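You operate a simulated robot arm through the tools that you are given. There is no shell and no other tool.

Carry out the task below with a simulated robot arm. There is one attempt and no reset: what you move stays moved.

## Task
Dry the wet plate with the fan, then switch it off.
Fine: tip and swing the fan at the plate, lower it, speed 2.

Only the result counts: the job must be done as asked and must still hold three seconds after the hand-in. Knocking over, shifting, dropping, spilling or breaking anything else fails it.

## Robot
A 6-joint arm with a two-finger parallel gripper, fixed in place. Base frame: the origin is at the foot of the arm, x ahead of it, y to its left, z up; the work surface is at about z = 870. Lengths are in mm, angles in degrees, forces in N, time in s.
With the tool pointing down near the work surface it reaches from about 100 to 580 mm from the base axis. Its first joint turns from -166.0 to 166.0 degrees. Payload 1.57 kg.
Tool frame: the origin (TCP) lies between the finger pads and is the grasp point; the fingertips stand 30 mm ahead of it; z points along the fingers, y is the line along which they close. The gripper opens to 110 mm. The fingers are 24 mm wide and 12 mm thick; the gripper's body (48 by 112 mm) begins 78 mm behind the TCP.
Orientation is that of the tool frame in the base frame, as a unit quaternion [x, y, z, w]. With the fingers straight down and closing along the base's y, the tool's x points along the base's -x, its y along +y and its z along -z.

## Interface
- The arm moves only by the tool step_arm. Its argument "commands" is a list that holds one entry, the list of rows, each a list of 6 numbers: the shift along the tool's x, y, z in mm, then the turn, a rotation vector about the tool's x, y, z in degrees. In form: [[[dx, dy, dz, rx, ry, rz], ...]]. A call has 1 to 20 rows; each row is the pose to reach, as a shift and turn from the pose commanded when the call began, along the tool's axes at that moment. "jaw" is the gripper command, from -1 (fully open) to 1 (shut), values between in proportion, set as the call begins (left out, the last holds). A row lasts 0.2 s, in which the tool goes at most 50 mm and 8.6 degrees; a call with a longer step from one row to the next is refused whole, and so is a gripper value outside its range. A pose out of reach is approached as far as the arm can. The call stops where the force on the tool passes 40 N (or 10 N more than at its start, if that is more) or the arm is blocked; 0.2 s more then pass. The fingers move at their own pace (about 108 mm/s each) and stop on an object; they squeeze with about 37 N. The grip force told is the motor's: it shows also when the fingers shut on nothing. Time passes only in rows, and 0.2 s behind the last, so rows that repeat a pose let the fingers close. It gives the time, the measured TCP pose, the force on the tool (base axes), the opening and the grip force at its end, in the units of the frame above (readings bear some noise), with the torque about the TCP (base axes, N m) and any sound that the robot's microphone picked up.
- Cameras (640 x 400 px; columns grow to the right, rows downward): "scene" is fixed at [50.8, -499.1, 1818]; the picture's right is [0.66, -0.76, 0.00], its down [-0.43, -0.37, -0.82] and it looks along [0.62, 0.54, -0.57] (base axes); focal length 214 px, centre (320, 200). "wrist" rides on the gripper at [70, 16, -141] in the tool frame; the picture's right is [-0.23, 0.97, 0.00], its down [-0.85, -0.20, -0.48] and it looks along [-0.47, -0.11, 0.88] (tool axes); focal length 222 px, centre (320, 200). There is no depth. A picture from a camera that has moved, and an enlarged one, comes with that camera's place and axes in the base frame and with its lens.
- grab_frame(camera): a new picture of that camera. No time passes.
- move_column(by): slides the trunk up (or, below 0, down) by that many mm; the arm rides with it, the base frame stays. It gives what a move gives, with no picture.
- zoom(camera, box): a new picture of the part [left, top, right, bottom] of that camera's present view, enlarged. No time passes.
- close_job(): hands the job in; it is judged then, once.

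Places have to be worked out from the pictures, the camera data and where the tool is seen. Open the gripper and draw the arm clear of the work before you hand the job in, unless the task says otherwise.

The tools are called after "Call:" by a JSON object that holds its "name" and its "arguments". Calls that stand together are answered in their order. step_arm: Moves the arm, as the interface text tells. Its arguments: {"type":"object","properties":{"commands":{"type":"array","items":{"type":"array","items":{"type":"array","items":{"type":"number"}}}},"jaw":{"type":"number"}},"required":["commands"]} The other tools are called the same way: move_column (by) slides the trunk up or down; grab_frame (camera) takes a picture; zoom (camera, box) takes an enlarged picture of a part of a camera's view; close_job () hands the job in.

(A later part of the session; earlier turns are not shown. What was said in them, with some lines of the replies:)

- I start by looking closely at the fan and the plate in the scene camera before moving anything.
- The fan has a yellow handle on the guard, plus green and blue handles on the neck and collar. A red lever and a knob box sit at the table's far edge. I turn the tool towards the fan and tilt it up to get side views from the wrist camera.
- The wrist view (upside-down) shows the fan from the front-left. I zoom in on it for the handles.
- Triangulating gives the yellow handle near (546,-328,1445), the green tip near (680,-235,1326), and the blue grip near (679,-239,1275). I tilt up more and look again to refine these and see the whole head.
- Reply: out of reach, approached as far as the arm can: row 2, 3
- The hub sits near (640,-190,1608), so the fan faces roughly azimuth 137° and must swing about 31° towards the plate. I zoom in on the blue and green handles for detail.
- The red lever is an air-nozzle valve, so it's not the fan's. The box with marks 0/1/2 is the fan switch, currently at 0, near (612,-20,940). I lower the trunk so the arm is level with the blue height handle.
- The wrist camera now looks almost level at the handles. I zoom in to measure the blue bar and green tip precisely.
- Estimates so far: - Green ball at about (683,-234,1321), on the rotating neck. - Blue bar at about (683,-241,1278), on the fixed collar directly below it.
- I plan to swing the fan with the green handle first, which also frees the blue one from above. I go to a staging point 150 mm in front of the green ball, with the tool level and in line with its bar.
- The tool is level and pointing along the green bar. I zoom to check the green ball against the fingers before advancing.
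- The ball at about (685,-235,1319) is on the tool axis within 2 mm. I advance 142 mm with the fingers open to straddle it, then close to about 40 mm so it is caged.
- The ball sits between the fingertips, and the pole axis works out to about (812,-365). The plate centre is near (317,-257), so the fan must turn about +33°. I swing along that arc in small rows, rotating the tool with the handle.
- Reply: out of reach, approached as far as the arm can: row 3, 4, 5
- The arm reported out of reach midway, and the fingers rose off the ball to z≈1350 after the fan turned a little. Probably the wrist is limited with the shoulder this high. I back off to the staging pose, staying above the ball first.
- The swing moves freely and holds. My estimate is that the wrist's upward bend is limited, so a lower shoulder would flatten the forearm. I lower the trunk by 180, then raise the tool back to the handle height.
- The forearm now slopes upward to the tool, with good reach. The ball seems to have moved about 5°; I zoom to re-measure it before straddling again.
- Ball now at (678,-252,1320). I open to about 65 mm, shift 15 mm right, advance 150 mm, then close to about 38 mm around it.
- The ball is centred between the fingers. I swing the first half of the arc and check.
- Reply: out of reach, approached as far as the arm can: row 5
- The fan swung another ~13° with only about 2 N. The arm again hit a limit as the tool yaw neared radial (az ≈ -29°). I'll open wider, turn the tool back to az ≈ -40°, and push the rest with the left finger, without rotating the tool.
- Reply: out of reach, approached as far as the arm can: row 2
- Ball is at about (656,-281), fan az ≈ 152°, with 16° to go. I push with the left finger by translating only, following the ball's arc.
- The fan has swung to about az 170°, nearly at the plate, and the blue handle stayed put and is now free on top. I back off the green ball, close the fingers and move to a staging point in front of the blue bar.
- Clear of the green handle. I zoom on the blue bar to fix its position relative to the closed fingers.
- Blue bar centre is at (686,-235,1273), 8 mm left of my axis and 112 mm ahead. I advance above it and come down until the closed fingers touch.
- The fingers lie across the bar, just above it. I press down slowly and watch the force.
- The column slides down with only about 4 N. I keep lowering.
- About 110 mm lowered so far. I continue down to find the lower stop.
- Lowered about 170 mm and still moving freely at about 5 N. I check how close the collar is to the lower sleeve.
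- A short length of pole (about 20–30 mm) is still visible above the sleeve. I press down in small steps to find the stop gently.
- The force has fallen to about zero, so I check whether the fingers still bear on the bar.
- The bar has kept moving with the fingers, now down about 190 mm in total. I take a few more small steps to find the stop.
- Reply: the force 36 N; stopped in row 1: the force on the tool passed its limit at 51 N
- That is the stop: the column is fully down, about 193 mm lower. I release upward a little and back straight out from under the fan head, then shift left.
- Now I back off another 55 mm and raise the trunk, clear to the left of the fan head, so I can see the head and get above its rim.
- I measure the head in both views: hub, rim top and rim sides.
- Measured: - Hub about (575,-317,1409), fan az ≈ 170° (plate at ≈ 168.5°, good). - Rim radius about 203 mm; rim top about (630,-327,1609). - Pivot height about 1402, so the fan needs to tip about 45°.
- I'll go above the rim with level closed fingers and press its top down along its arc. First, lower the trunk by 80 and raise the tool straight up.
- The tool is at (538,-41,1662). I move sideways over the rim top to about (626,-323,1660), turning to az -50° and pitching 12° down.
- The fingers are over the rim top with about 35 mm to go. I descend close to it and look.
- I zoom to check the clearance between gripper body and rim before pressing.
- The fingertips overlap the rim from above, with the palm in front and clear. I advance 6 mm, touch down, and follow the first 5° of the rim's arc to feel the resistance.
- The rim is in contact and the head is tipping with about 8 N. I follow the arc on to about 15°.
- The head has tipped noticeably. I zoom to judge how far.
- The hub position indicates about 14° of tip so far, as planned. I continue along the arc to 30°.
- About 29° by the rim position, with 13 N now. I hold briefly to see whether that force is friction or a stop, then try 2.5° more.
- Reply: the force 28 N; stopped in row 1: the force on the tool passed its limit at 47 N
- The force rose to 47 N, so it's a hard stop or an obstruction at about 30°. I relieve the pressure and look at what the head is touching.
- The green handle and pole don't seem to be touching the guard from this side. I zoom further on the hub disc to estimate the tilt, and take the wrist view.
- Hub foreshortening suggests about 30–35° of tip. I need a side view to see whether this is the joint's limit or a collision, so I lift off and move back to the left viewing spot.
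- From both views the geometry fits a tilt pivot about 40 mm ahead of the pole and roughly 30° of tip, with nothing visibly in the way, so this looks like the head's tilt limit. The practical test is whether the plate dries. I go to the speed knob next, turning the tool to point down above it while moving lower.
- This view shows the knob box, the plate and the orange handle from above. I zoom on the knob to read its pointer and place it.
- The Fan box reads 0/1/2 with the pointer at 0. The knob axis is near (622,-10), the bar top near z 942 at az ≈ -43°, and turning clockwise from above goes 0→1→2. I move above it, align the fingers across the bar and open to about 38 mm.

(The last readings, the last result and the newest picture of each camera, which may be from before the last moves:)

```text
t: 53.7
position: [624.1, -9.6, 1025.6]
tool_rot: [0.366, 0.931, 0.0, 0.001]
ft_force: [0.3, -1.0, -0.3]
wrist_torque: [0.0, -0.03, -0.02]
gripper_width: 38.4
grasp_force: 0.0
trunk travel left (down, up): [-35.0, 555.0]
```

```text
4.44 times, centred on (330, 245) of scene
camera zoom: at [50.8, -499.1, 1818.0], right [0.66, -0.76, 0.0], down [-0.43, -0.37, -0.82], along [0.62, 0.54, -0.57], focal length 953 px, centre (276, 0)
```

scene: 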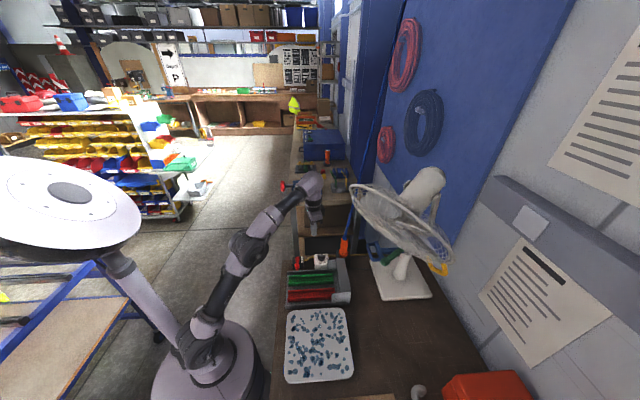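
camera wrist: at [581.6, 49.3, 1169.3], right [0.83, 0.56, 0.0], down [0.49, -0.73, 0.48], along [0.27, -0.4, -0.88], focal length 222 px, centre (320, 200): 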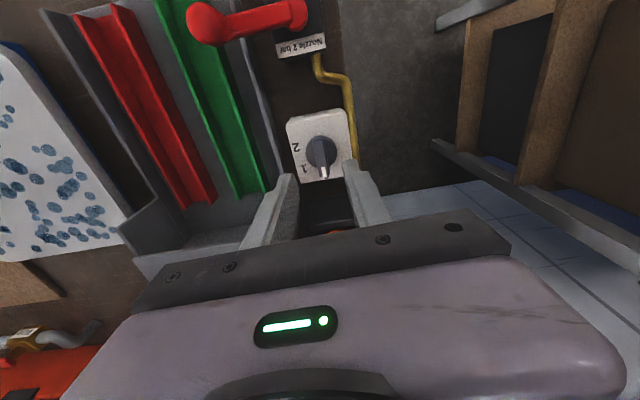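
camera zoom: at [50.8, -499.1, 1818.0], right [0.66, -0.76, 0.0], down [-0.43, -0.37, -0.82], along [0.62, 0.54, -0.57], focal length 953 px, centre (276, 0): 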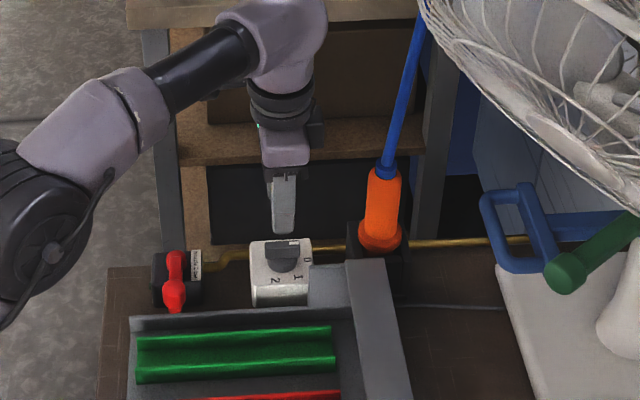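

Tool-down reach is fine here. I zoom to align the fingers precisely with the knob bar.

Call:
{"name": "zoom", "arguments": {"camera": "wrist", "box": [260, 90, 380, 200]}}

Call:
{"name": "zoom", "arguments": {"camera": "scene", "box": [310, 230, 360, 270]}}

```text
3.64 times, centred on (320, 145) of wrist
camera zoom: at [581.6, 49.3, 1169.3], right [0.83, 0.56, 0.0], down [0.49, -0.73, 0.48], along [0.27, -0.4, -0.88], focal length 808 px, centre (320, 400)
```

zoom: 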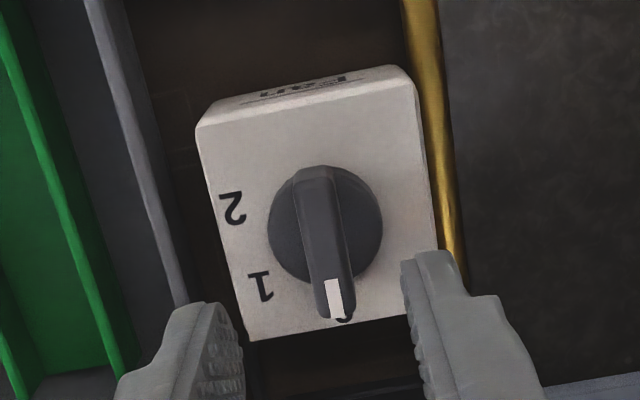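

```text
10.00 times, centred on (335, 250) of scene
camera zoom: at [50.8, -499.1, 1818.0], right [0.66, -0.76, 0.0], down [-0.43, -0.37, -0.82], along [0.62, 0.54, -0.57], focal length 2145 px, centre (170, -300)
```

zoom: 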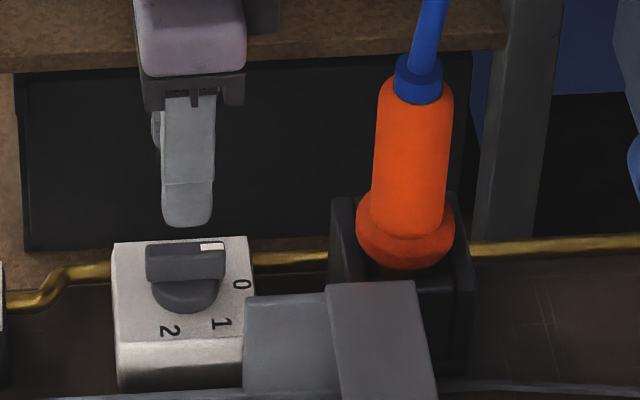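

The knob centre (623,-9) is within 2 mm of the TCP, with the bar at az ≈ -46°. I descend so the fingertips straddle the bar, then grip it.

Call:
{"name": "step_arm", "arguments": {"commands": [[[1.2, -0.6, 25, 0, 0, 2], [1.2, -0.6, 45, 0, 0, 2], [1.2, -0.6, 58, 0, 0, 2], [1.2, -0.6, 66, 0, 0, 2], [1.2, -0.6, 66, 0, 0, 2]]]}}

Call:
{"name": "grab_frame", "arguments": {"camera": "wrist"}}

Call:
{"name": "zoom", "arguments": {"camera": "scene", "box": [310, 230, 360, 270]}}

```text
t: 54.9
position: [621.4, -9.3, 960.7]
tool_rot: [0.381, 0.924, 0.0, 0.001]
ft_force: [0.4, 0.0, -0.8]
wrist_torque: [-0.02, -0.02, -0.03]
gripper_width: 38.5
grasp_force: 0.0
trunk travel left (down, up): [-35.0, 555.0]
```

```text
taken
camera wrist: at [582.0, 51.6, 1103.6], right [0.85, 0.53, 0.0], down [0.46, -0.74, 0.48], along [0.25, -0.41, -0.88], focal length 222 px, centre (320, 200)
```

wrist: 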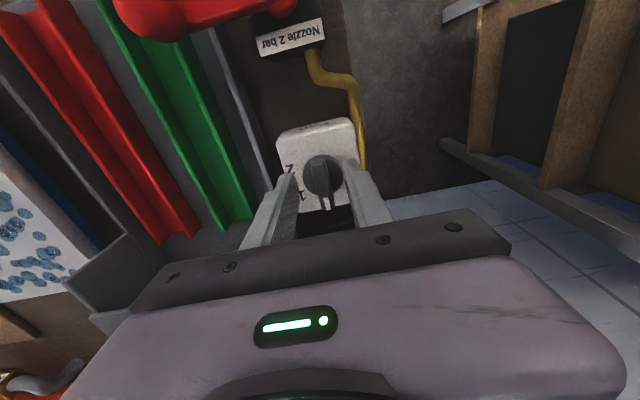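

```text
10.00 times, centred on (335, 250) of scene
camera zoom: at [50.8, -499.1, 1818.0], right [0.66, -0.76, 0.0], down [-0.43, -0.37, -0.82], along [0.62, 0.54, -0.57], focal length 2145 px, centre (170, -300)
```

zoom: 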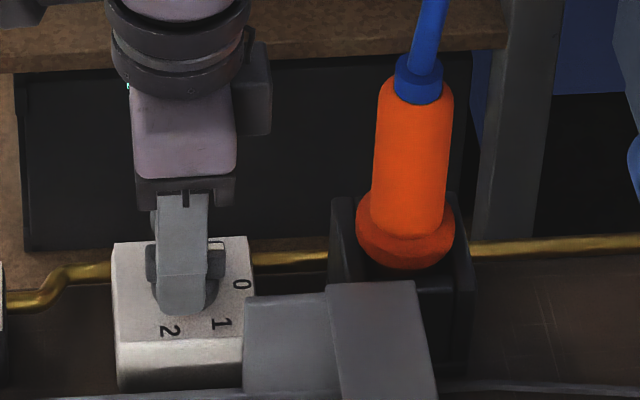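

The fingers straddle the bar. I close to about 17 mm so the bar is held with a little slack, avoiding side load on the box.

Call:
{"name": "step_arm", "arguments": {"commands": [[[0, 0, 0, 0, 0, 0], [0, 0, 0, 0, 0, 0]]], "jaw": 0.7}}

Call:
{"name": "zoom", "arguments": {"camera": "wrist", "box": [260, 110, 400, 240]}}

```text
t: 55.5
position: [621.7, -9.2, 960.8]
tool_rot: [0.382, 0.924, 0.0, 0.001]
ft_force: [0.2, 0.2, 0.1]
wrist_torque: [0.0, 0.02, 0.04]
gripper_width: 16.3
grasp_force: 0.0
trunk travel left (down, up): [-35.0, 555.0]
```

```text
3.08 times, centred on (330, 175) of wrist
camera zoom: at [581.9, 51.6, 1103.7], right [0.85, 0.53, 0.0], down [0.46, -0.74, 0.48], along [0.25, -0.41, -0.88], focal length 684 px, centre (289, 277)
```

zoom: 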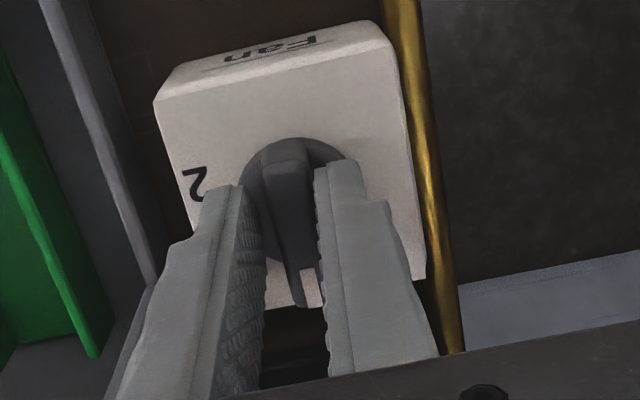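

The bar is between the finger pads. I turn clockwise by about 60° towards 1 and check.

Call:
{"name": "step_arm", "arguments": {"commands": [[[0, 0, 0, 0, 0, 7.5], [0, 0, 0, 0, 0, 15], [0, 0, 0, 0, 0, 22.5], [0, 0, 0, 0, 0, 30], [0, 0, 0, 0, 0, 37.5], [0, 0, 0, 0, 0, 45], [0, 0, 0, 0, 0, 52.5], [0, 0, 0, 0, 0, 60]]]}}

Call:
{"name": "grab_frame", "arguments": {"camera": "wrist"}}

Call:
{"name": "zoom", "arguments": {"camera": "scene", "box": [310, 230, 360, 270]}}

```text
t: 57.3
position: [623.5, -7.2, 961.3]
tool_rot: [0.794, 0.608, 0.0, 0.001]
ft_force: [4.2, 0.4, 0.9]
wrist_torque: [-0.01, -0.08, 0.0]
gripper_width: 20.1
grasp_force: 2.2
trunk travel left (down, up): [-35.0, 555.0]
```

```text
taken
camera wrist: at [654.3, 54.3, 1103.6], right [0.88, -0.47, 0.0], down [-0.42, -0.77, 0.48], along [-0.22, -0.42, -0.88], focal length 222 px, centre (320, 200)
```

wrist: 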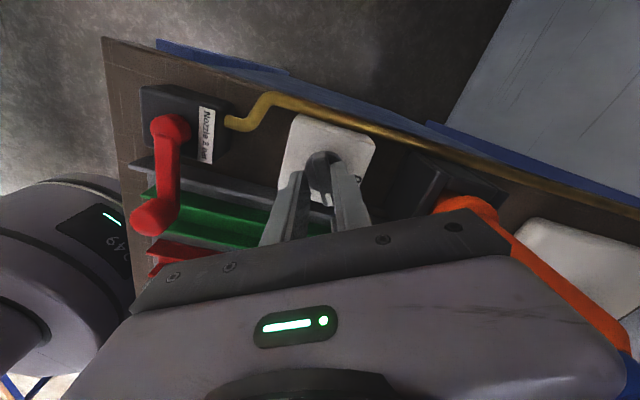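

```text
10.00 times, centred on (335, 250) of scene
camera zoom: at [50.8, -499.1, 1818.0], right [0.66, -0.76, 0.0], down [-0.43, -0.37, -0.82], along [0.62, 0.54, -0.57], focal length 2145 px, centre (170, -300)
```

zoom: 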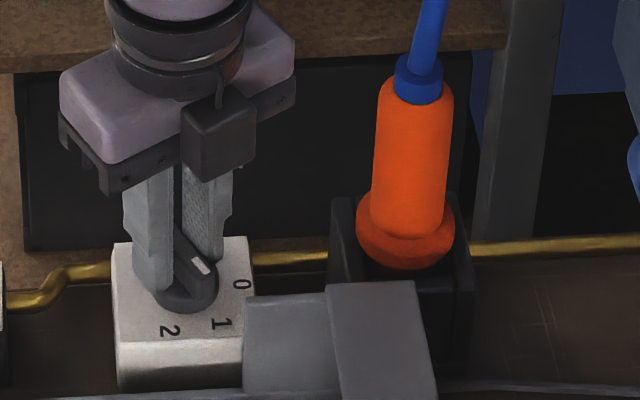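

The knob has turned about halfway between 0 and 1. I continue another 60°, with the orange handle staying about 35 mm clear of the palm.

Call:
{"name": "step_arm", "arguments": {"commands": [[[0, 0, 0, 0, 0, 7.5], [0, 0, 0, 0, 0, 15], [0, 0, 0, 0, 0, 22.5], [0, 0, 0, 0, 0, 30], [0, 0, 0, 0, 0, 37.5], [0, 0, 0, 0, 0, 45], [0, 0, 0, 0, 0, 52.5], [0, 0, 0, 0, 0, 60]]]}}

Call:
{"name": "grab_frame", "arguments": {"camera": "wrist"}}

Call:
{"name": "zoom", "arguments": {"camera": "scene", "box": [310, 230, 360, 270]}}

Call:
{"name": "grab_frame", "arguments": {"camera": "scene"}}

```text
t: 59.1
position: [621.4, -9.3, 960.4]
tool_rot: [0.991, 0.131, 0.002, 0.0]
ft_force: [4.8, -4.5, 0.6]
wrist_torque: [-0.09, -0.05, 0.09]
gripper_width: 21.9
grasp_force: 2.9
trunk travel left (down, up): [-35.0, 555.0]
```

```text
taken
camera wrist: at [692.0, -7.2, 1103.6], right [0.03, -1.0, 0.0], down [-0.88, -0.03, 0.48], along [-0.48, -0.02, -0.88], focal length 222 px, centre (320, 200)
```

wrist: 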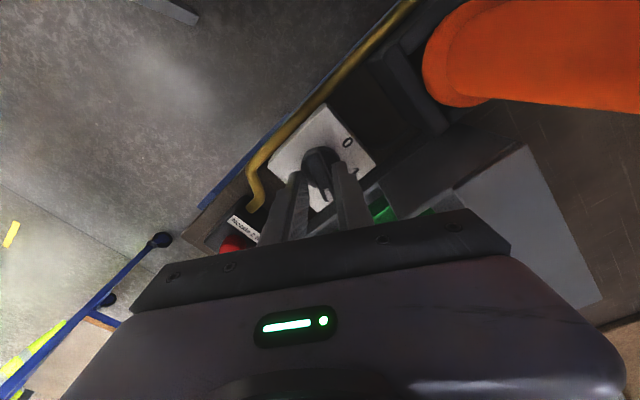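

```text
10.00 times, centred on (335, 250) of scene
camera zoom: at [50.8, -499.1, 1818.0], right [0.66, -0.76, 0.0], down [-0.43, -0.37, -0.82], along [0.62, 0.54, -0.57], focal length 2145 px, centre (170, -300)
```

zoom: 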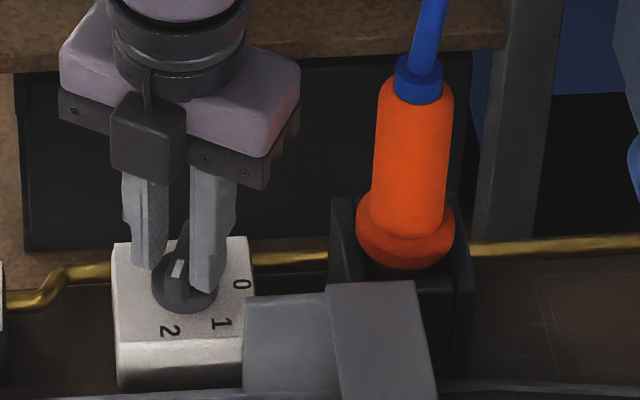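

```text
taken
```

scene: 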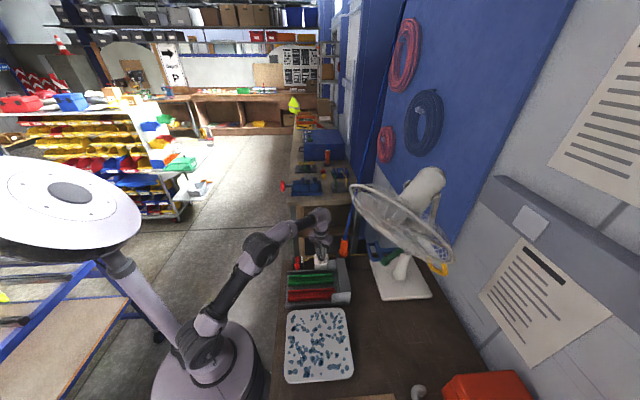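

The pointer is close to 2 but lags the fingers slightly. I turn another 15°.

Call:
{"name": "step_arm", "arguments": {"commands": [[[0, 0, 0, 0, 0, 7.5], [0, 0, 0, 0, 0, 15], [0, 0, 0, 0, 0, 15]]]}}

Call:
{"name": "zoom", "arguments": {"camera": "scene", "box": [310, 230, 360, 270]}}

Call:
{"name": "zoom", "arguments": {"camera": "wrist", "box": [240, 90, 400, 230]}}

```text
t: 59.9
position: [622.9, -9.2, 961.0]
tool_rot: [1.0, 0.001, 0.002, 0.0]
ft_force: [11.6, -12.5, 1.2]
wrist_torque: [-0.22, -0.18, 0.32]
gripper_width: 27.8
grasp_force: 6.4
trunk travel left (down, up): [-35.0, 555.0]
```

```text
10.00 times, centred on (335, 250) of scene
camera zoom: at [50.8, -499.1, 1818.0], right [0.66, -0.76, 0.0], down [-0.43, -0.37, -0.82], along [0.62, 0.54, -0.57], focal length 2145 px, centre (170, -300)
```

zoom: 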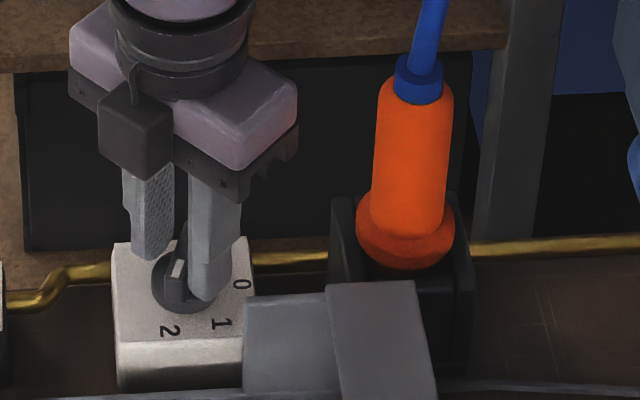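

```text
2.86 times, centred on (320, 160) of wrist
camera zoom: at [691.1, -26.5, 1103.4], right [-0.23, -0.97, 0.0], down [-0.86, 0.2, 0.48], along [-0.47, 0.11, -0.88], focal length 635 px, centre (320, 314)
```

zoom: 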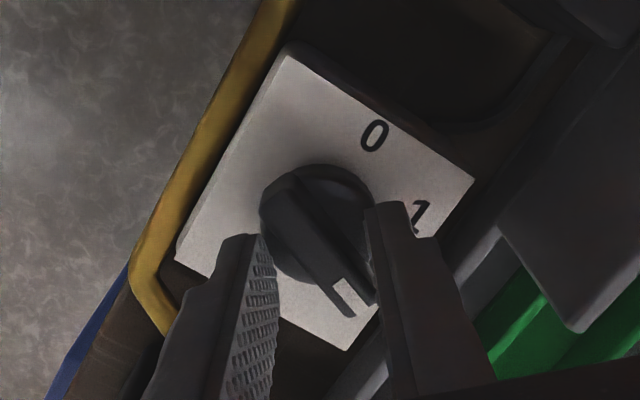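

The knob has stopped turning (the fingers are being wedged open), so it is at its end position 2. I rotate back to relieve the side load, open and lift off.

Call:
{"name": "step_arm", "arguments": {"commands": [[[0, 0, 0, 0, 0, -7.5], [0, 0, 0, 0, 0, -15], [0, 0, 0, 0, 0, -20]]]}}

Call:
{"name": "step_arm", "arguments": {"commands": [[[0, 0, 0, 0, 0, 0], [0, 0, -25, 0, 0, 0], [0, 0, -60, 0, 0, 0]]], "jaw": 0.2}}

Call:
{"name": "grab_frame", "arguments": {"camera": "wrist"}}

Call:
{"name": "zoom", "arguments": {"camera": "scene", "box": [270, 160, 470, 400]}}

```text
t: 60.7
position: [622.0, -8.5, 960.9]
tool_rot: [0.984, 0.175, 0.0, -0.001]
ft_force: [0.2, -5.9, -0.1]
wrist_torque: [-0.18, 0.02, 0.04]
gripper_width: 21.7
grasp_force: 2.8
trunk travel left (down, up): [-35.0, 555.0]
```

```text
t: 61.5
position: [620.3, -7.5, 1020.6]
tool_rot: [0.984, 0.176, 0.0, 0.0]
ft_force: [0.6, -0.4, 0.0]
wrist_torque: [-0.01, 0.01, 0.01]
gripper_width: 44.0
grasp_force: 0.0
trunk travel left (down, up): [-35.0, 555.0]
```

```text
taken
camera wrist: at [689.7, 0.0, 1164.8], right [0.12, -0.99, 0.0], down [-0.87, -0.11, 0.48], along [-0.47, -0.06, -0.88], focal length 222 px, centre (320, 200)
```

wrist: 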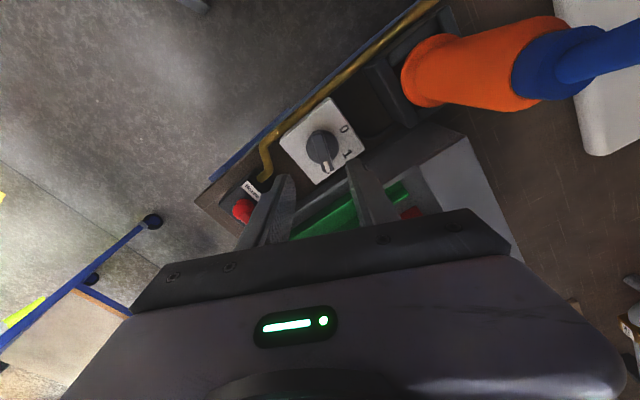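

```text
1.67 times, centred on (370, 280) of scene
camera zoom: at [50.8, -499.1, 1818.0], right [0.66, -0.76, 0.0], down [-0.43, -0.37, -0.82], along [0.62, 0.54, -0.57], focal length 358 px, centre (237, 67)
```

zoom: 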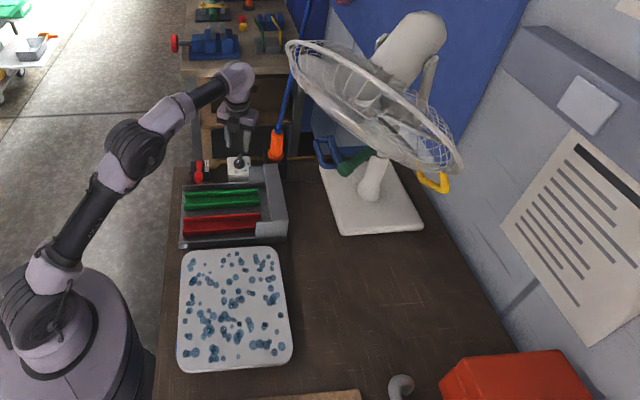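

I check the knob pointer, whether the blades are turning, and the plate.

Call:
{"name": "zoom", "arguments": {"camera": "wrist", "box": [270, 90, 370, 190]}}

Call:
{"name": "zoom", "arguments": {"camera": "scene", "box": [340, 160, 460, 280]}}

Call:
{"name": "zoom", "arguments": {"camera": "scene", "box": [270, 290, 370, 390]}}

```text
4.00 times, centred on (320, 140) of wrist
camera zoom: at [689.7, 0.0, 1164.8], right [0.12, -0.99, 0.0], down [-0.87, -0.11, 0.48], along [-0.47, -0.06, -0.88], focal length 888 px, centre (320, 440)
```

zoom: 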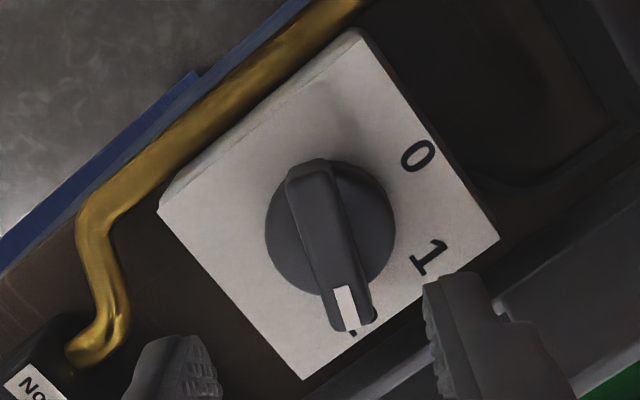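

```text
3.33 times, centred on (400, 220) of scene
camera zoom: at [50.8, -499.1, 1818.0], right [0.66, -0.76, 0.0], down [-0.43, -0.37, -0.82], along [0.62, 0.54, -0.57], focal length 715 px, centre (53, 133)
```

zoom: 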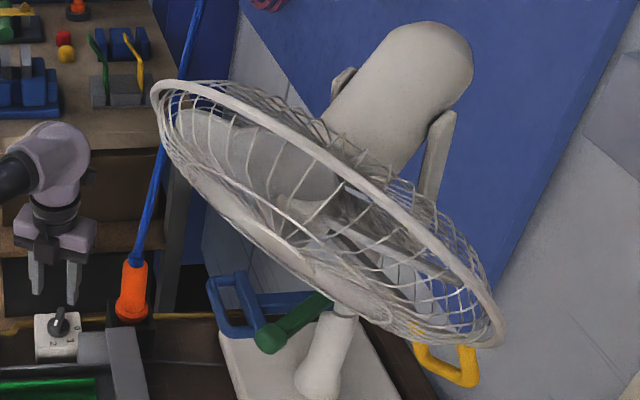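

```text
4.00 times, centred on (320, 340) of scene
camera zoom: at [50.8, -499.1, 1818.0], right [0.66, -0.76, 0.0], down [-0.43, -0.37, -0.82], along [0.62, 0.54, -0.57], focal length 858 px, centre (320, -360)
```

zoom: 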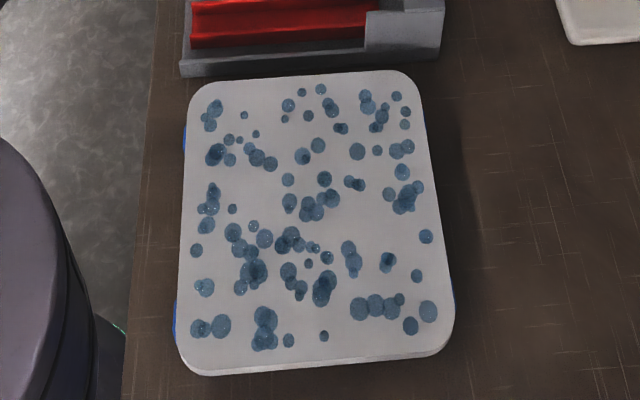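

The pointer is on 2. I wait a few seconds to see whether the blades turn and the plate changes.

Call:
{"name": "step_arm", "arguments": {"commands": [[[0, 0, 0, 0, 0, 0], [0, 0, 0, 0, 0, 0], [0, 0, 0, 0, 0, 0], [0, 0, 0, 0, 0, 0], [0, 0, 0, 0, 0, 0], [0, 0, 0, 0, 0, 0], [0, 0, 0, 0, 0, 0], [0, 0, 0, 0, 0, 0], [0, 0, 0, 0, 0, 0], [0, 0, 0, 0, 0, 0], [0, 0, 0, 0, 0, 0], [0, 0, 0, 0, 0, 0], [0, 0, 0, 0, 0, 0], [0, 0, 0, 0, 0, 0], [0, 0, 0, 0, 0, 0], [0, 0, 0, 0, 0, 0], [0, 0, 0, 0, 0, 0], [0, 0, 0, 0, 0, 0], [0, 0, 0, 0, 0, 0], [0, 0, 0, 0, 0, 0]]]}}

Call:
{"name": "zoom", "arguments": {"camera": "scene", "box": [340, 160, 460, 280]}}

Call:
{"name": "zoom", "arguments": {"camera": "scene", "box": [270, 290, 370, 390]}}

```text
t: 65.7
position: [620.3, -8.8, 1021.6]
tool_rot: [0.985, 0.174, 0.001, 0.0]
ft_force: [0.7, 0.7, -0.4]
wrist_torque: [0.01, 0.01, 0.03]
gripper_width: 44.0
grasp_force: 0.0
trunk travel left (down, up): [-35.0, 555.0]
```

```text
3.33 times, centred on (400, 220) of scene
camera zoom: at [50.8, -499.1, 1818.0], right [0.66, -0.76, 0.0], down [-0.43, -0.37, -0.82], along [0.62, 0.54, -0.57], focal length 715 px, centre (53, 133)
```

zoom: 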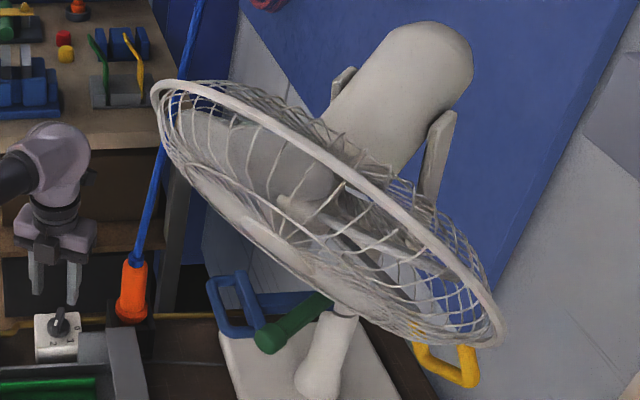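

```text
4.00 times, centred on (320, 340) of scene
camera zoom: at [50.8, -499.1, 1818.0], right [0.66, -0.76, 0.0], down [-0.43, -0.37, -0.82], along [0.62, 0.54, -0.57], focal length 858 px, centre (320, -360)
```

zoom: 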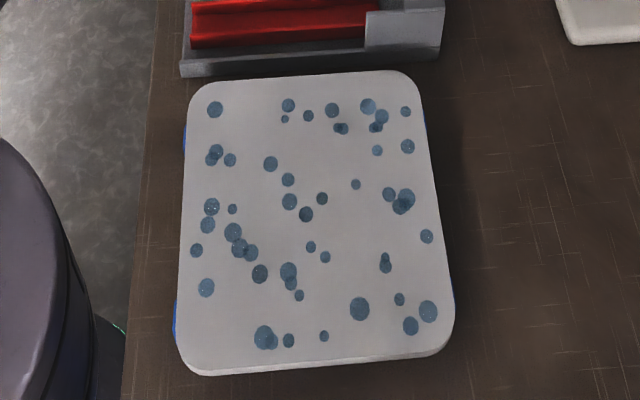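

The plate is clearly drying: about half the drops are gone. I keep waiting at speed 2.

Call:
{"name": "step_arm", "arguments": {"commands": [[[0, 0, 0, 0, 0, 0], [0, 0, 0, 0, 0, 0], [0, 0, 0, 0, 0, 0], [0, 0, 0, 0, 0, 0], [0, 0, 0, 0, 0, 0], [0, 0, 0, 0, 0, 0], [0, 0, 0, 0, 0, 0], [0, 0, 0, 0, 0, 0], [0, 0, 0, 0, 0, 0], [0, 0, 0, 0, 0, 0], [0, 0, 0, 0, 0, 0], [0, 0, 0, 0, 0, 0], [0, 0, 0, 0, 0, 0], [0, 0, 0, 0, 0, 0], [0, 0, 0, 0, 0, 0], [0, 0, 0, 0, 0, 0], [0, 0, 0, 0, 0, 0], [0, 0, 0, 0, 0, 0], [0, 0, 0, 0, 0, 0], [0, 0, 0, 0, 0, 0]]]}}

Call:
{"name": "zoom", "arguments": {"camera": "scene", "box": [270, 290, 370, 390]}}

```text
t: 69.9
position: [618.7, -9.4, 1021.3]
tool_rot: [0.985, 0.175, 0.001, 0.0]
ft_force: [-0.1, 0.4, -0.1]
wrist_torque: [-0.05, 0.03, 0.0]
gripper_width: 43.8
grasp_force: 0.0
trunk travel left (down, up): [-35.0, 555.0]
```

```text
4.00 times, centred on (320, 340) of scene
camera zoom: at [50.8, -499.1, 1818.0], right [0.66, -0.76, 0.0], down [-0.43, -0.37, -0.82], along [0.62, 0.54, -0.57], focal length 858 px, centre (320, -360)
```

zoom: 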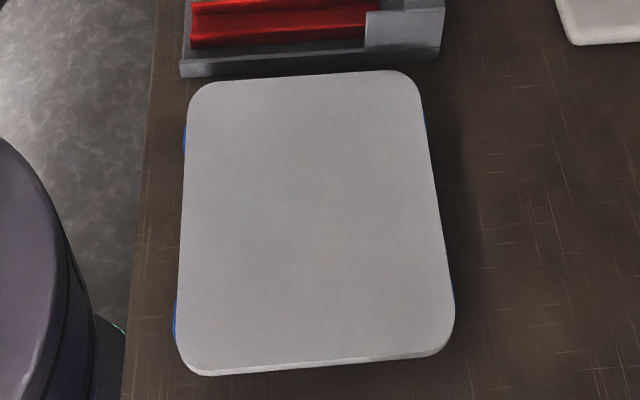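

All visible drops are gone. I wait a couple of seconds more for margin, then descend onto the knob again to switch it off.

Call:
{"name": "step_arm", "arguments": {"commands": [[[0, 0, 0, 0, 0, 0], [0, 0, 0, 0, 0, 0], [0, 0, 0, 0, 0, 0], [0, 0, 0, 0, 0, 0], [0, 0, 0, 0, 0, 0], [0, 0, 0, 0, 0, 0], [0, 0, 0, 0, 0, 0], [0, 0, 0, 0, 0, 0], [0, 0, 0, 0, 0, 0], [0, 0, 0, 0, 0, 0], [0, 0, 0, 0, 0, 0], [0, 0, 0, 0, 0, 0], [1.5, 1, 20, 0, 0, -2], [1.5, 1, 40, 0, 0, -2], [1.5, 1, 54, 0, 0, -2], [1.5, 1, 60, 0, 0, -2]]]}}

Call:
{"name": "zoom", "arguments": {"camera": "wrist", "box": [240, 90, 400, 230]}}

Call:
{"name": "zoom", "arguments": {"camera": "scene", "box": [310, 230, 360, 270]}}

Call:
{"name": "zoom", "arguments": {"camera": "scene", "box": [270, 290, 370, 390]}}

```text
t: 73.3
position: [622.8, -9.3, 961.5]
tool_rot: [0.981, 0.192, 0.001, 0.0]
ft_force: [0.2, -0.5, 0.9]
wrist_torque: [0.01, 0.02, 0.0]
gripper_width: 43.8
grasp_force: 0.1
trunk travel left (down, up): [-35.0, 555.0]
```

```text
2.86 times, centred on (320, 160) of wrist
camera zoom: at [692.0, 2.0, 1103.7], right [0.16, -0.99, 0.0], down [-0.87, -0.14, 0.48], along [-0.47, -0.07, -0.88], focal length 635 px, centre (320, 314)
```

zoom: 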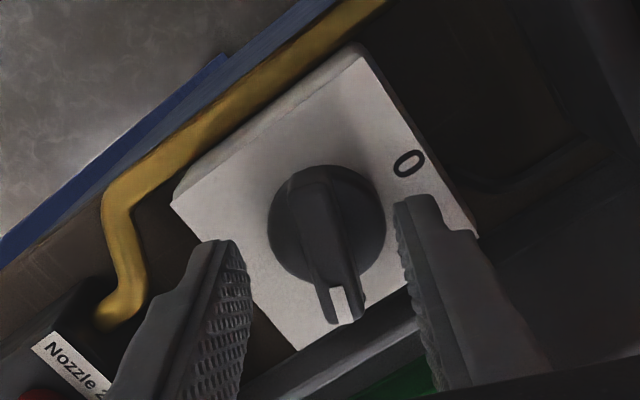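

```text
10.00 times, centred on (335, 250) of scene
camera zoom: at [50.8, -499.1, 1818.0], right [0.66, -0.76, 0.0], down [-0.43, -0.37, -0.82], along [0.62, 0.54, -0.57], focal length 2145 px, centre (170, -300)
```

zoom: 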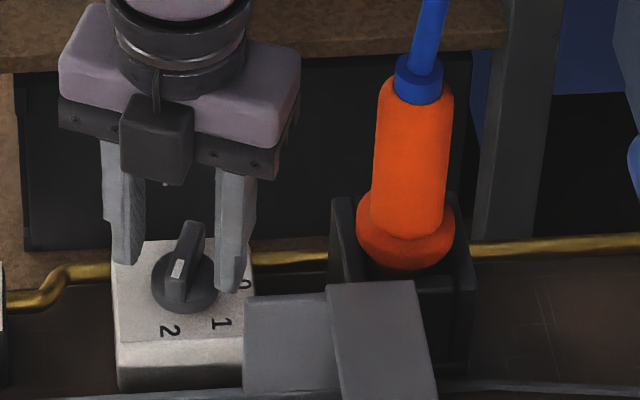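

```text
4.00 times, centred on (320, 340) of scene
camera zoom: at [50.8, -499.1, 1818.0], right [0.66, -0.76, 0.0], down [-0.43, -0.37, -0.82], along [0.62, 0.54, -0.57], focal length 858 px, centre (320, -360)
```

zoom: 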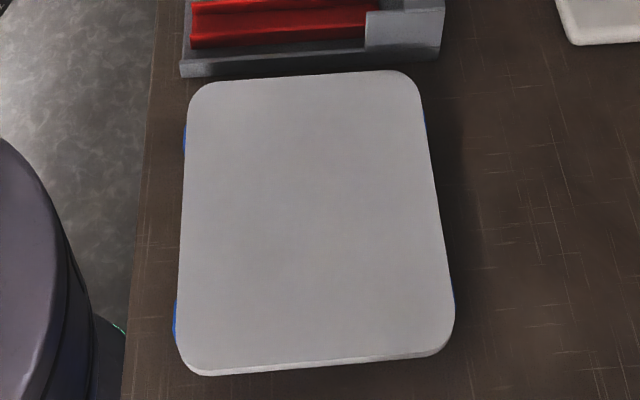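

The plate is dry and the bar is between the fingers. I close to about 17 mm and turn back counter-clockwise towards 0.

Call:
{"name": "step_arm", "arguments": {"commands": [[[0, 0, 0, 0, 0, 0], [0, 0, 0, 0, 0, 0], [0, 0, 0, 0, 0, -7.5], [0, 0, 0, 0, 0, -15], [0, 0, 0, 0, 0, -22.5], [0, 0, 0, 0, 0, -30], [0, 0, 0, 0, 0, -37.5], [0, 0, 0, 0, 0, -45], [0, 0, 0, 0, 0, -52.5], [0, 0, 0, 0, 0, -60]]], "jaw": 0.7}}

Call:
{"name": "step_arm", "arguments": {"commands": [[[0, 0, 0, 0, 0, -7.5], [0, 0, 0, 0, 0, -15], [0, 0, 0, 0, 0, -22.5], [0, 0, 0, 0, 0, -30], [0, 0, 0, 0, 0, -37.5], [0, 0, 0, 0, 0, -45], [0, 0, 0, 0, 0, -52.5], [0, 0, 0, 0, 0, -58]]]}}

Call:
{"name": "zoom", "arguments": {"camera": "scene", "box": [310, 230, 360, 270]}}

Call:
{"name": "zoom", "arguments": {"camera": "wrist", "box": [240, 90, 400, 230]}}

```text
t: 75.5
position: [622.4, -9.7, 961.2]
tool_rot: [0.753, 0.658, 0.001, 0.0]
ft_force: [0.8, -0.1, -0.4]
wrist_torque: [-0.05, -0.03, -0.02]
gripper_width: 17.9
grasp_force: 0.9
trunk travel left (down, up): [-35.0, 555.0]
```

```text
t: 77.3
position: [624.2, -9.8, 959.9]
tool_rot: [0.341, 0.94, 0.0, 0.001]
ft_force: [0.1, 0.7, -0.6]
wrist_torque: [0.0, -0.01, -0.05]
gripper_width: 16.9
grasp_force: 0.0
trunk travel left (down, up): [-35.0, 555.0]
```

```text
10.00 times, centred on (335, 250) of scene
camera zoom: at [50.8, -499.1, 1818.0], right [0.66, -0.76, 0.0], down [-0.43, -0.37, -0.82], along [0.62, 0.54, -0.57], focal length 2145 px, centre (170, -300)
```

zoom: 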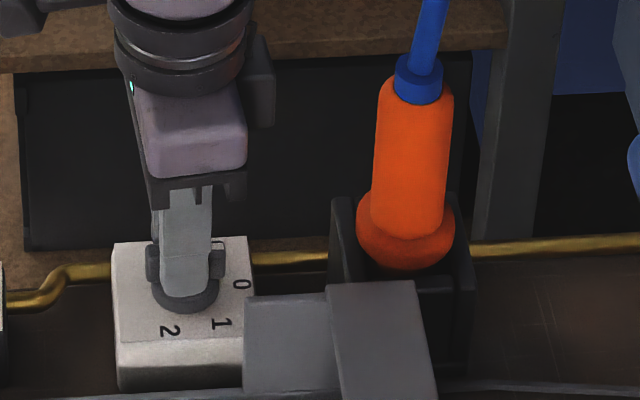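

```text
2.86 times, centred on (320, 160) of wrist
camera zoom: at [578.4, 47.9, 1103.7], right [0.8, 0.6, 0.0], down [0.53, -0.7, 0.48], along [0.29, -0.38, -0.88], focal length 635 px, centre (320, 314)
```

zoom: 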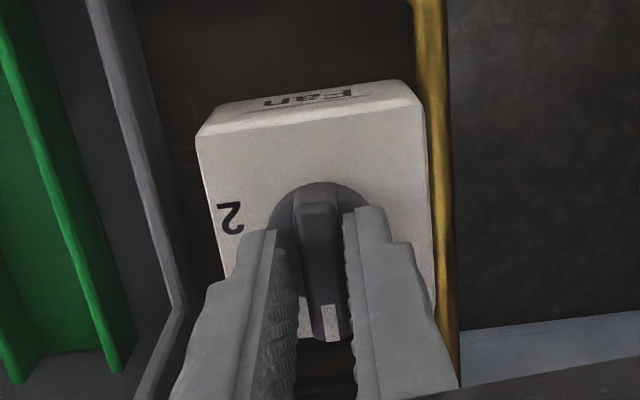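

The bar is back along the 0 direction. I nudge another 10° to be sure it is at its stop.

Call:
{"name": "step_arm", "arguments": {"commands": [[[0, 0, 0, 0, 0, -6], [0, 0, 0, 0, 0, -12], [0, 0, 0, 0, 0, -12]]]}}

Call:
{"name": "step_arm", "arguments": {"commands": [[[0, 0, 0, 0, 0, 6], [0, 0, 0, 0, 0, 10]]]}}

```text
t: 78.1
position: [623.6, -8.1, 960.3]
tool_rot: [0.24, 0.971, 0.0, 0.001]
ft_force: [5.0, 2.6, 0.4]
wrist_torque: [0.04, -0.08, -0.09]
gripper_width: 20.3
grasp_force: 1.9
trunk travel left (down, up): [-35.0, 555.0]
```

```text
t: 78.7
position: [622.7, -8.7, 960.6]
tool_rot: [0.325, 0.946, -0.001, 0.001]
ft_force: [-0.9, 1.0, 0.1]
wrist_torque: [-0.03, -0.01, 0.05]
gripper_width: 16.8
grasp_force: 0.2
trunk travel left (down, up): [-35.0, 555.0]
```

The fingers were wedged open slightly, so the knob is against its 0 stop. I open, lift straight off and check the pointer.

Call:
{"name": "step_arm", "arguments": {"commands": [[[0, 0, 0, 0, 0, 0], [0, 0, 0, 0, 0, 0], [0, 0, -25, 0, 0, 0], [0, 0, -60, 0, 0, 0], [0, 0, -100, 0, 0, 0]]], "jaw": 0.2}}

Call:
{"name": "zoom", "arguments": {"camera": "wrist", "box": [250, 70, 400, 200]}}

Call:
{"name": "zoom", "arguments": {"camera": "scene", "box": [310, 230, 360, 270]}}

Call:
{"name": "grab_frame", "arguments": {"camera": "scene"}}

```text
t: 79.9
position: [624.2, -8.8, 1061.3]
tool_rot: [0.325, 0.946, 0.0, 0.0]
ft_force: [0.9, -0.5, 0.9]
wrist_torque: [0.02, 0.02, 0.0]
gripper_width: 44.1
grasp_force: 0.1
trunk travel left (down, up): [-35.0, 555.0]
```

```text
3.08 times, centred on (325, 135) of wrist
camera zoom: at [577.3, 46.7, 1204.4], right [0.78, 0.63, 0.0], down [0.55, -0.68, 0.48], along [0.3, -0.37, -0.88], focal length 684 px, centre (305, 400)
```

zoom: 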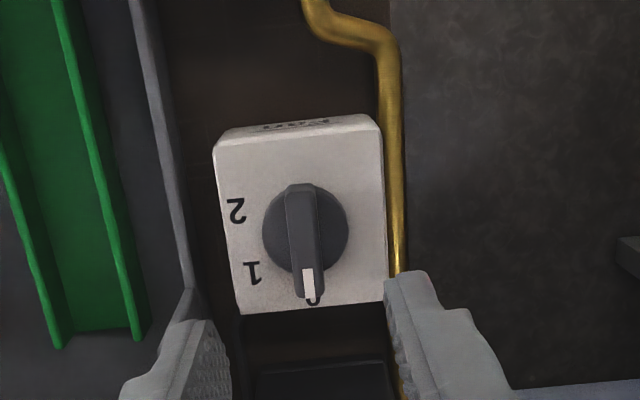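

```text
10.00 times, centred on (335, 250) of scene
camera zoom: at [50.8, -499.1, 1818.0], right [0.66, -0.76, 0.0], down [-0.43, -0.37, -0.82], along [0.62, 0.54, -0.57], focal length 2145 px, centre (170, -300)
```

zoom: 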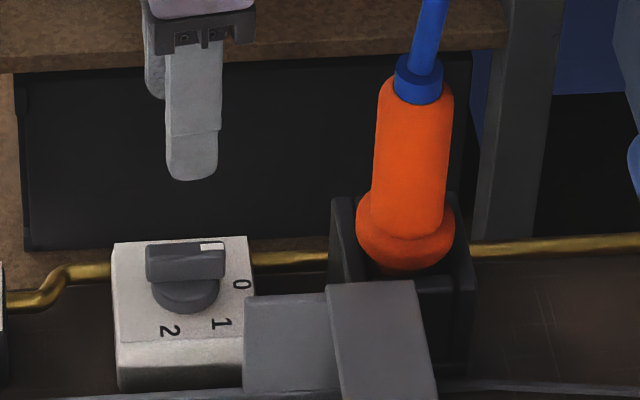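

```text
taken
```

scene: 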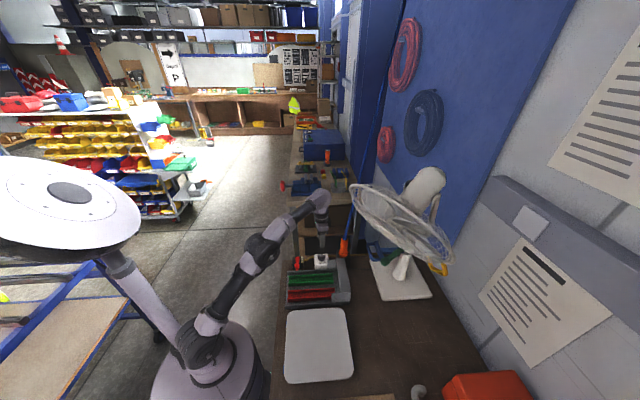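

The pointer is back on 0 exactly as at the start, the box hasn't moved and the plate is dry. I open the gripper and draw the arm up and back, clear of everything.

Call:
{"name": "step_arm", "arguments": {"commands": [[[0, 0, -40, 0, 0, 0], [0, 0, -80, 0, 0, 0], [30, -17, -110, 0, 0, 0], [62, -34, -130, 0, 0, 0], [94, -51, -140, 0, 0, 0], [126, -68, -140, 0, 0, 0], [158, -85, -140, 0, 0, 0], [176, -99, -140, 0, 0, 0], [176, -99, -140, 0, 0, 0], [176, -99, -140, 0, 0, 0], [176, -99, -140, 0, 0, 0], [176, -99, -140, 0, 0, 0], [176, -99, -140, 0, 0, 0], [176, -99, -140, 0, 0, 0], [176, -99, -140, 0, 0, 0], [176, -99, -140, 0, 0, 0]]], "jaw": -1}}

Call:
{"name": "grab_frame", "arguments": {"camera": "scene"}}

Call:
{"name": "grab_frame", "arguments": {"camera": "wrist"}}

Call:
{"name": "zoom", "arguments": {"camera": "scene", "box": [340, 160, 460, 280]}}

```text
t: 83.3
position: [423.8, 21.6, 1201.6]
tool_rot: [0.325, 0.946, -0.001, 0.001]
ft_force: [-0.4, -0.2, 0.7]
wrist_torque: [-0.02, 0.0, -0.03]
gripper_width: 109.9
grasp_force: 0.0
out of reach, approached as far as the arm can: row 2, 3
trunk travel left (down, up): [-35.0, 555.0]
```

```text
taken
```

scene: 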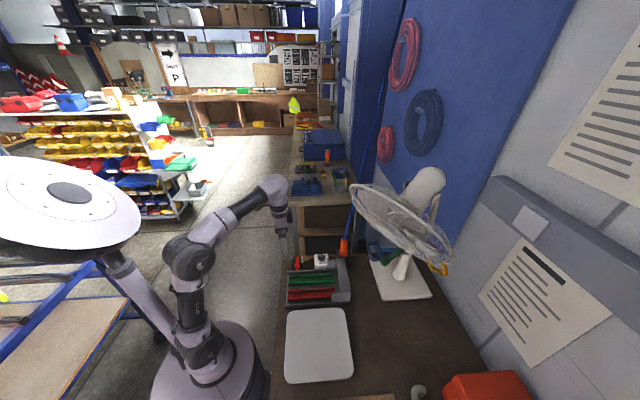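

```text
taken
camera wrist: at [376.5, 75.9, 1344.0], right [0.78, 0.63, 0.0], down [0.55, -0.68, 0.48], along [0.3, -0.37, -0.88], focal length 222 px, centre (320, 200)
```

wrist: 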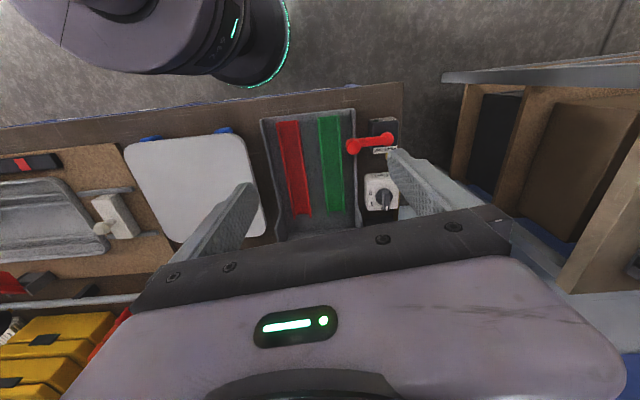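

```text
3.33 times, centred on (400, 220) of scene
camera zoom: at [50.8, -499.1, 1818.0], right [0.66, -0.76, 0.0], down [-0.43, -0.37, -0.82], along [0.62, 0.54, -0.57], focal length 715 px, centre (53, 133)
```

zoom: 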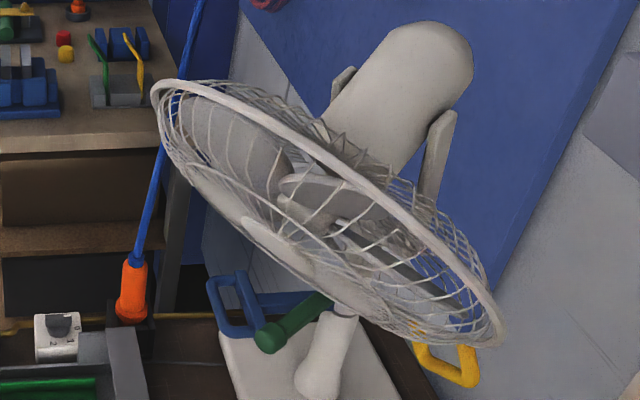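

Everything looks in order. I let a few more seconds pass to confirm the blades have stopped and the plate stays dry.

Call:
{"name": "step_arm", "arguments": {"commands": [[[0, 0, 0, 0, 0, 0], [0, 0, 0, 0, 0, 0], [0, 0, 0, 0, 0, 0], [0, 0, 0, 0, 0, 0], [0, 0, 0, 0, 0, 0], [0, 0, 0, 0, 0, 0], [0, 0, 0, 0, 0, 0], [0, 0, 0, 0, 0, 0], [0, 0, 0, 0, 0, 0], [0, 0, 0, 0, 0, 0], [0, 0, 0, 0, 0, 0], [0, 0, 0, 0, 0, 0], [0, 0, 0, 0, 0, 0], [0, 0, 0, 0, 0, 0], [0, 0, 0, 0, 0, 0]]]}}

Call:
{"name": "zoom", "arguments": {"camera": "scene", "box": [340, 160, 460, 280]}}

Call:
{"name": "zoom", "arguments": {"camera": "scene", "box": [260, 240, 500, 400]}}

```text
t: 86.5
position: [423.8, 20.0, 1201.3]
tool_rot: [0.325, 0.946, -0.001, 0.001]
ft_force: [0.5, -0.7, 0.4]
wrist_torque: [-0.02, 0.05, 0.01]
gripper_width: 110.1
grasp_force: 0.1
trunk travel left (down, up): [-35.0, 555.0]
```

```text
3.33 times, centred on (400, 220) of scene
camera zoom: at [50.8, -499.1, 1818.0], right [0.66, -0.76, 0.0], down [-0.43, -0.37, -0.82], along [0.62, 0.54, -0.57], focal length 715 px, centre (53, 133)
```

zoom: 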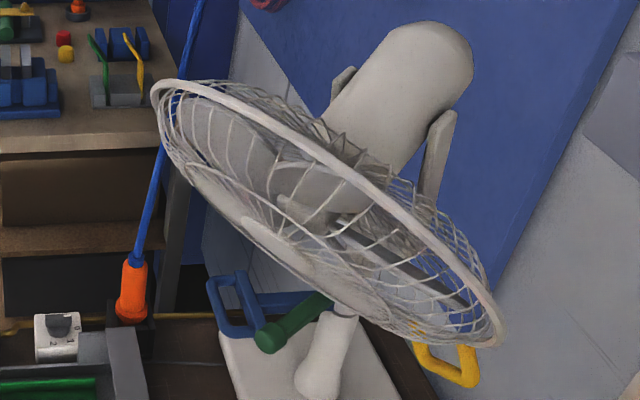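

```text
2.50 times, centred on (380, 320) of scene
camera zoom: at [50.8, -499.1, 1818.0], right [0.66, -0.76, 0.0], down [-0.43, -0.37, -0.82], along [0.62, 0.54, -0.57], focal length 536 px, centre (170, -100)
```

zoom: 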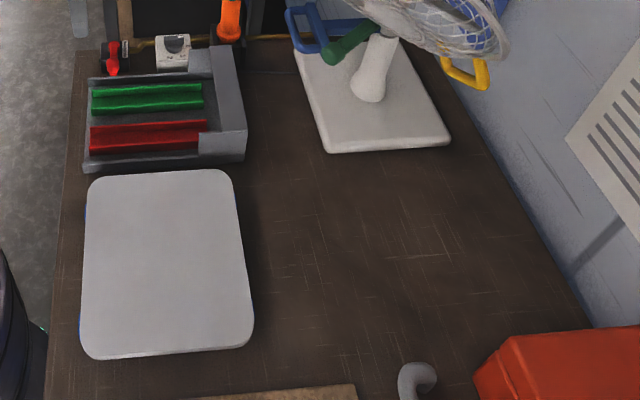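

The blades sit slightly differently from the previous frame, so they may still be coasting down. I wait longer and compare again.

Call:
{"name": "step_arm", "arguments": {"commands": [[[0, 0, 0, 0, 0, 0], [0, 0, 0, 0, 0, 0], [0, 0, 0, 0, 0, 0], [0, 0, 0, 0, 0, 0], [0, 0, 0, 0, 0, 0], [0, 0, 0, 0, 0, 0], [0, 0, 0, 0, 0, 0], [0, 0, 0, 0, 0, 0], [0, 0, 0, 0, 0, 0], [0, 0, 0, 0, 0, 0], [0, 0, 0, 0, 0, 0], [0, 0, 0, 0, 0, 0], [0, 0, 0, 0, 0, 0], [0, 0, 0, 0, 0, 0], [0, 0, 0, 0, 0, 0]]]}}

Call:
{"name": "zoom", "arguments": {"camera": "scene", "box": [340, 160, 460, 280]}}

Call:
{"name": "step_arm", "arguments": {"commands": [[[0, 0, 0, 0, 0, 0], [0, 0, 0, 0, 0, 0], [0, 0, 0, 0, 0, 0]]]}}

Call:
{"name": "zoom", "arguments": {"camera": "scene", "box": [340, 160, 460, 280]}}

```text
t: 89.7
position: [424.0, 21.5, 1200.3]
tool_rot: [0.325, 0.946, 0.001, 0.0]
ft_force: [-0.3, 0.0, -0.1]
wrist_torque: [-0.01, -0.01, -0.01]
gripper_width: 110.1
grasp_force: 0.0
trunk travel left (down, up): [-35.0, 555.0]
```

```text
3.33 times, centred on (400, 220) of scene
camera zoom: at [50.8, -499.1, 1818.0], right [0.66, -0.76, 0.0], down [-0.43, -0.37, -0.82], along [0.62, 0.54, -0.57], focal length 715 px, centre (53, 133)
```

zoom: 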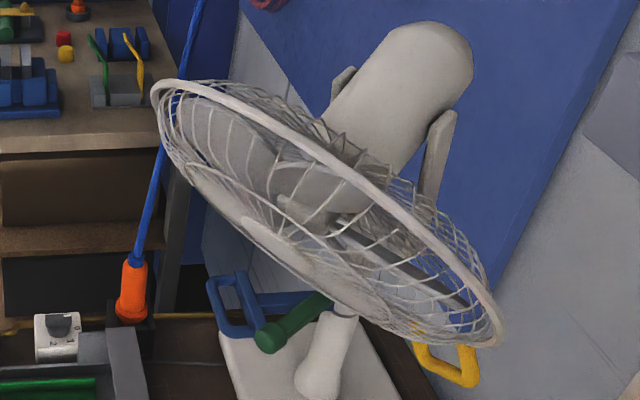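

```text
t: 90.5
position: [423.8, 19.8, 1201.9]
tool_rot: [0.325, 0.946, -0.001, 0.001]
ft_force: [0.4, 1.3, 0.4]
wrist_torque: [0.0, -0.02, 0.02]
gripper_width: 110.0
grasp_force: 0.1
trunk travel left (down, up): [-35.0, 555.0]
```

```text
3.33 times, centred on (400, 220) of scene
camera zoom: at [50.8, -499.1, 1818.0], right [0.66, -0.76, 0.0], down [-0.43, -0.37, -0.82], along [0.62, 0.54, -0.57], focal length 715 px, centre (53, 133)
```

zoom: 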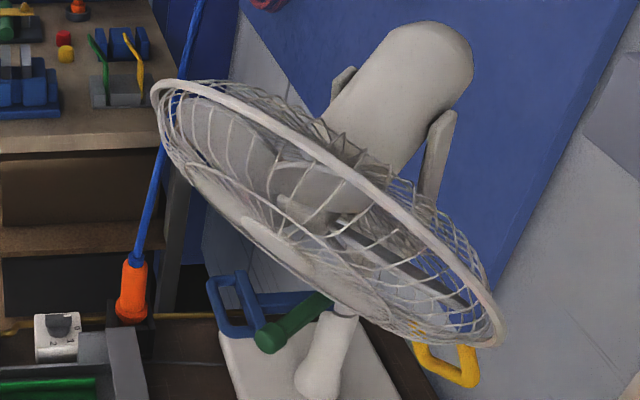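

The last three fan pictures are identical, so the blades have stopped. The plate is dry, the knob is on 0, and the arm is clear with the gripper open. I hand the job in.

Call:
{"name": "close_job", "arguments": {}}

```text
The job is handed in.
```

I swung the fan towards the plate, lowered it and tipped it, then ran it at speed 2 until the plate was dry. It is now switched off. In the last pictures there are no drops left on the plate, the knob is on 0 and the blades have stopped.

- **Swing:** I turned the fan with the green handle to within about 2° of the plate's direction.
- **Height:** I pressed the blue handle down to its stop, about 195 mm lower than before.
- **Tip:** I pressed the head down by its rim, not the yellow handle. It stopped hard at about 30°, short of the roughly 45° that would aim it straight at the plate. The plate still dried within about 8–10 seconds at speed 2.

The arm is backed away with the gripper open. I saw nothing else moved or knocked over.
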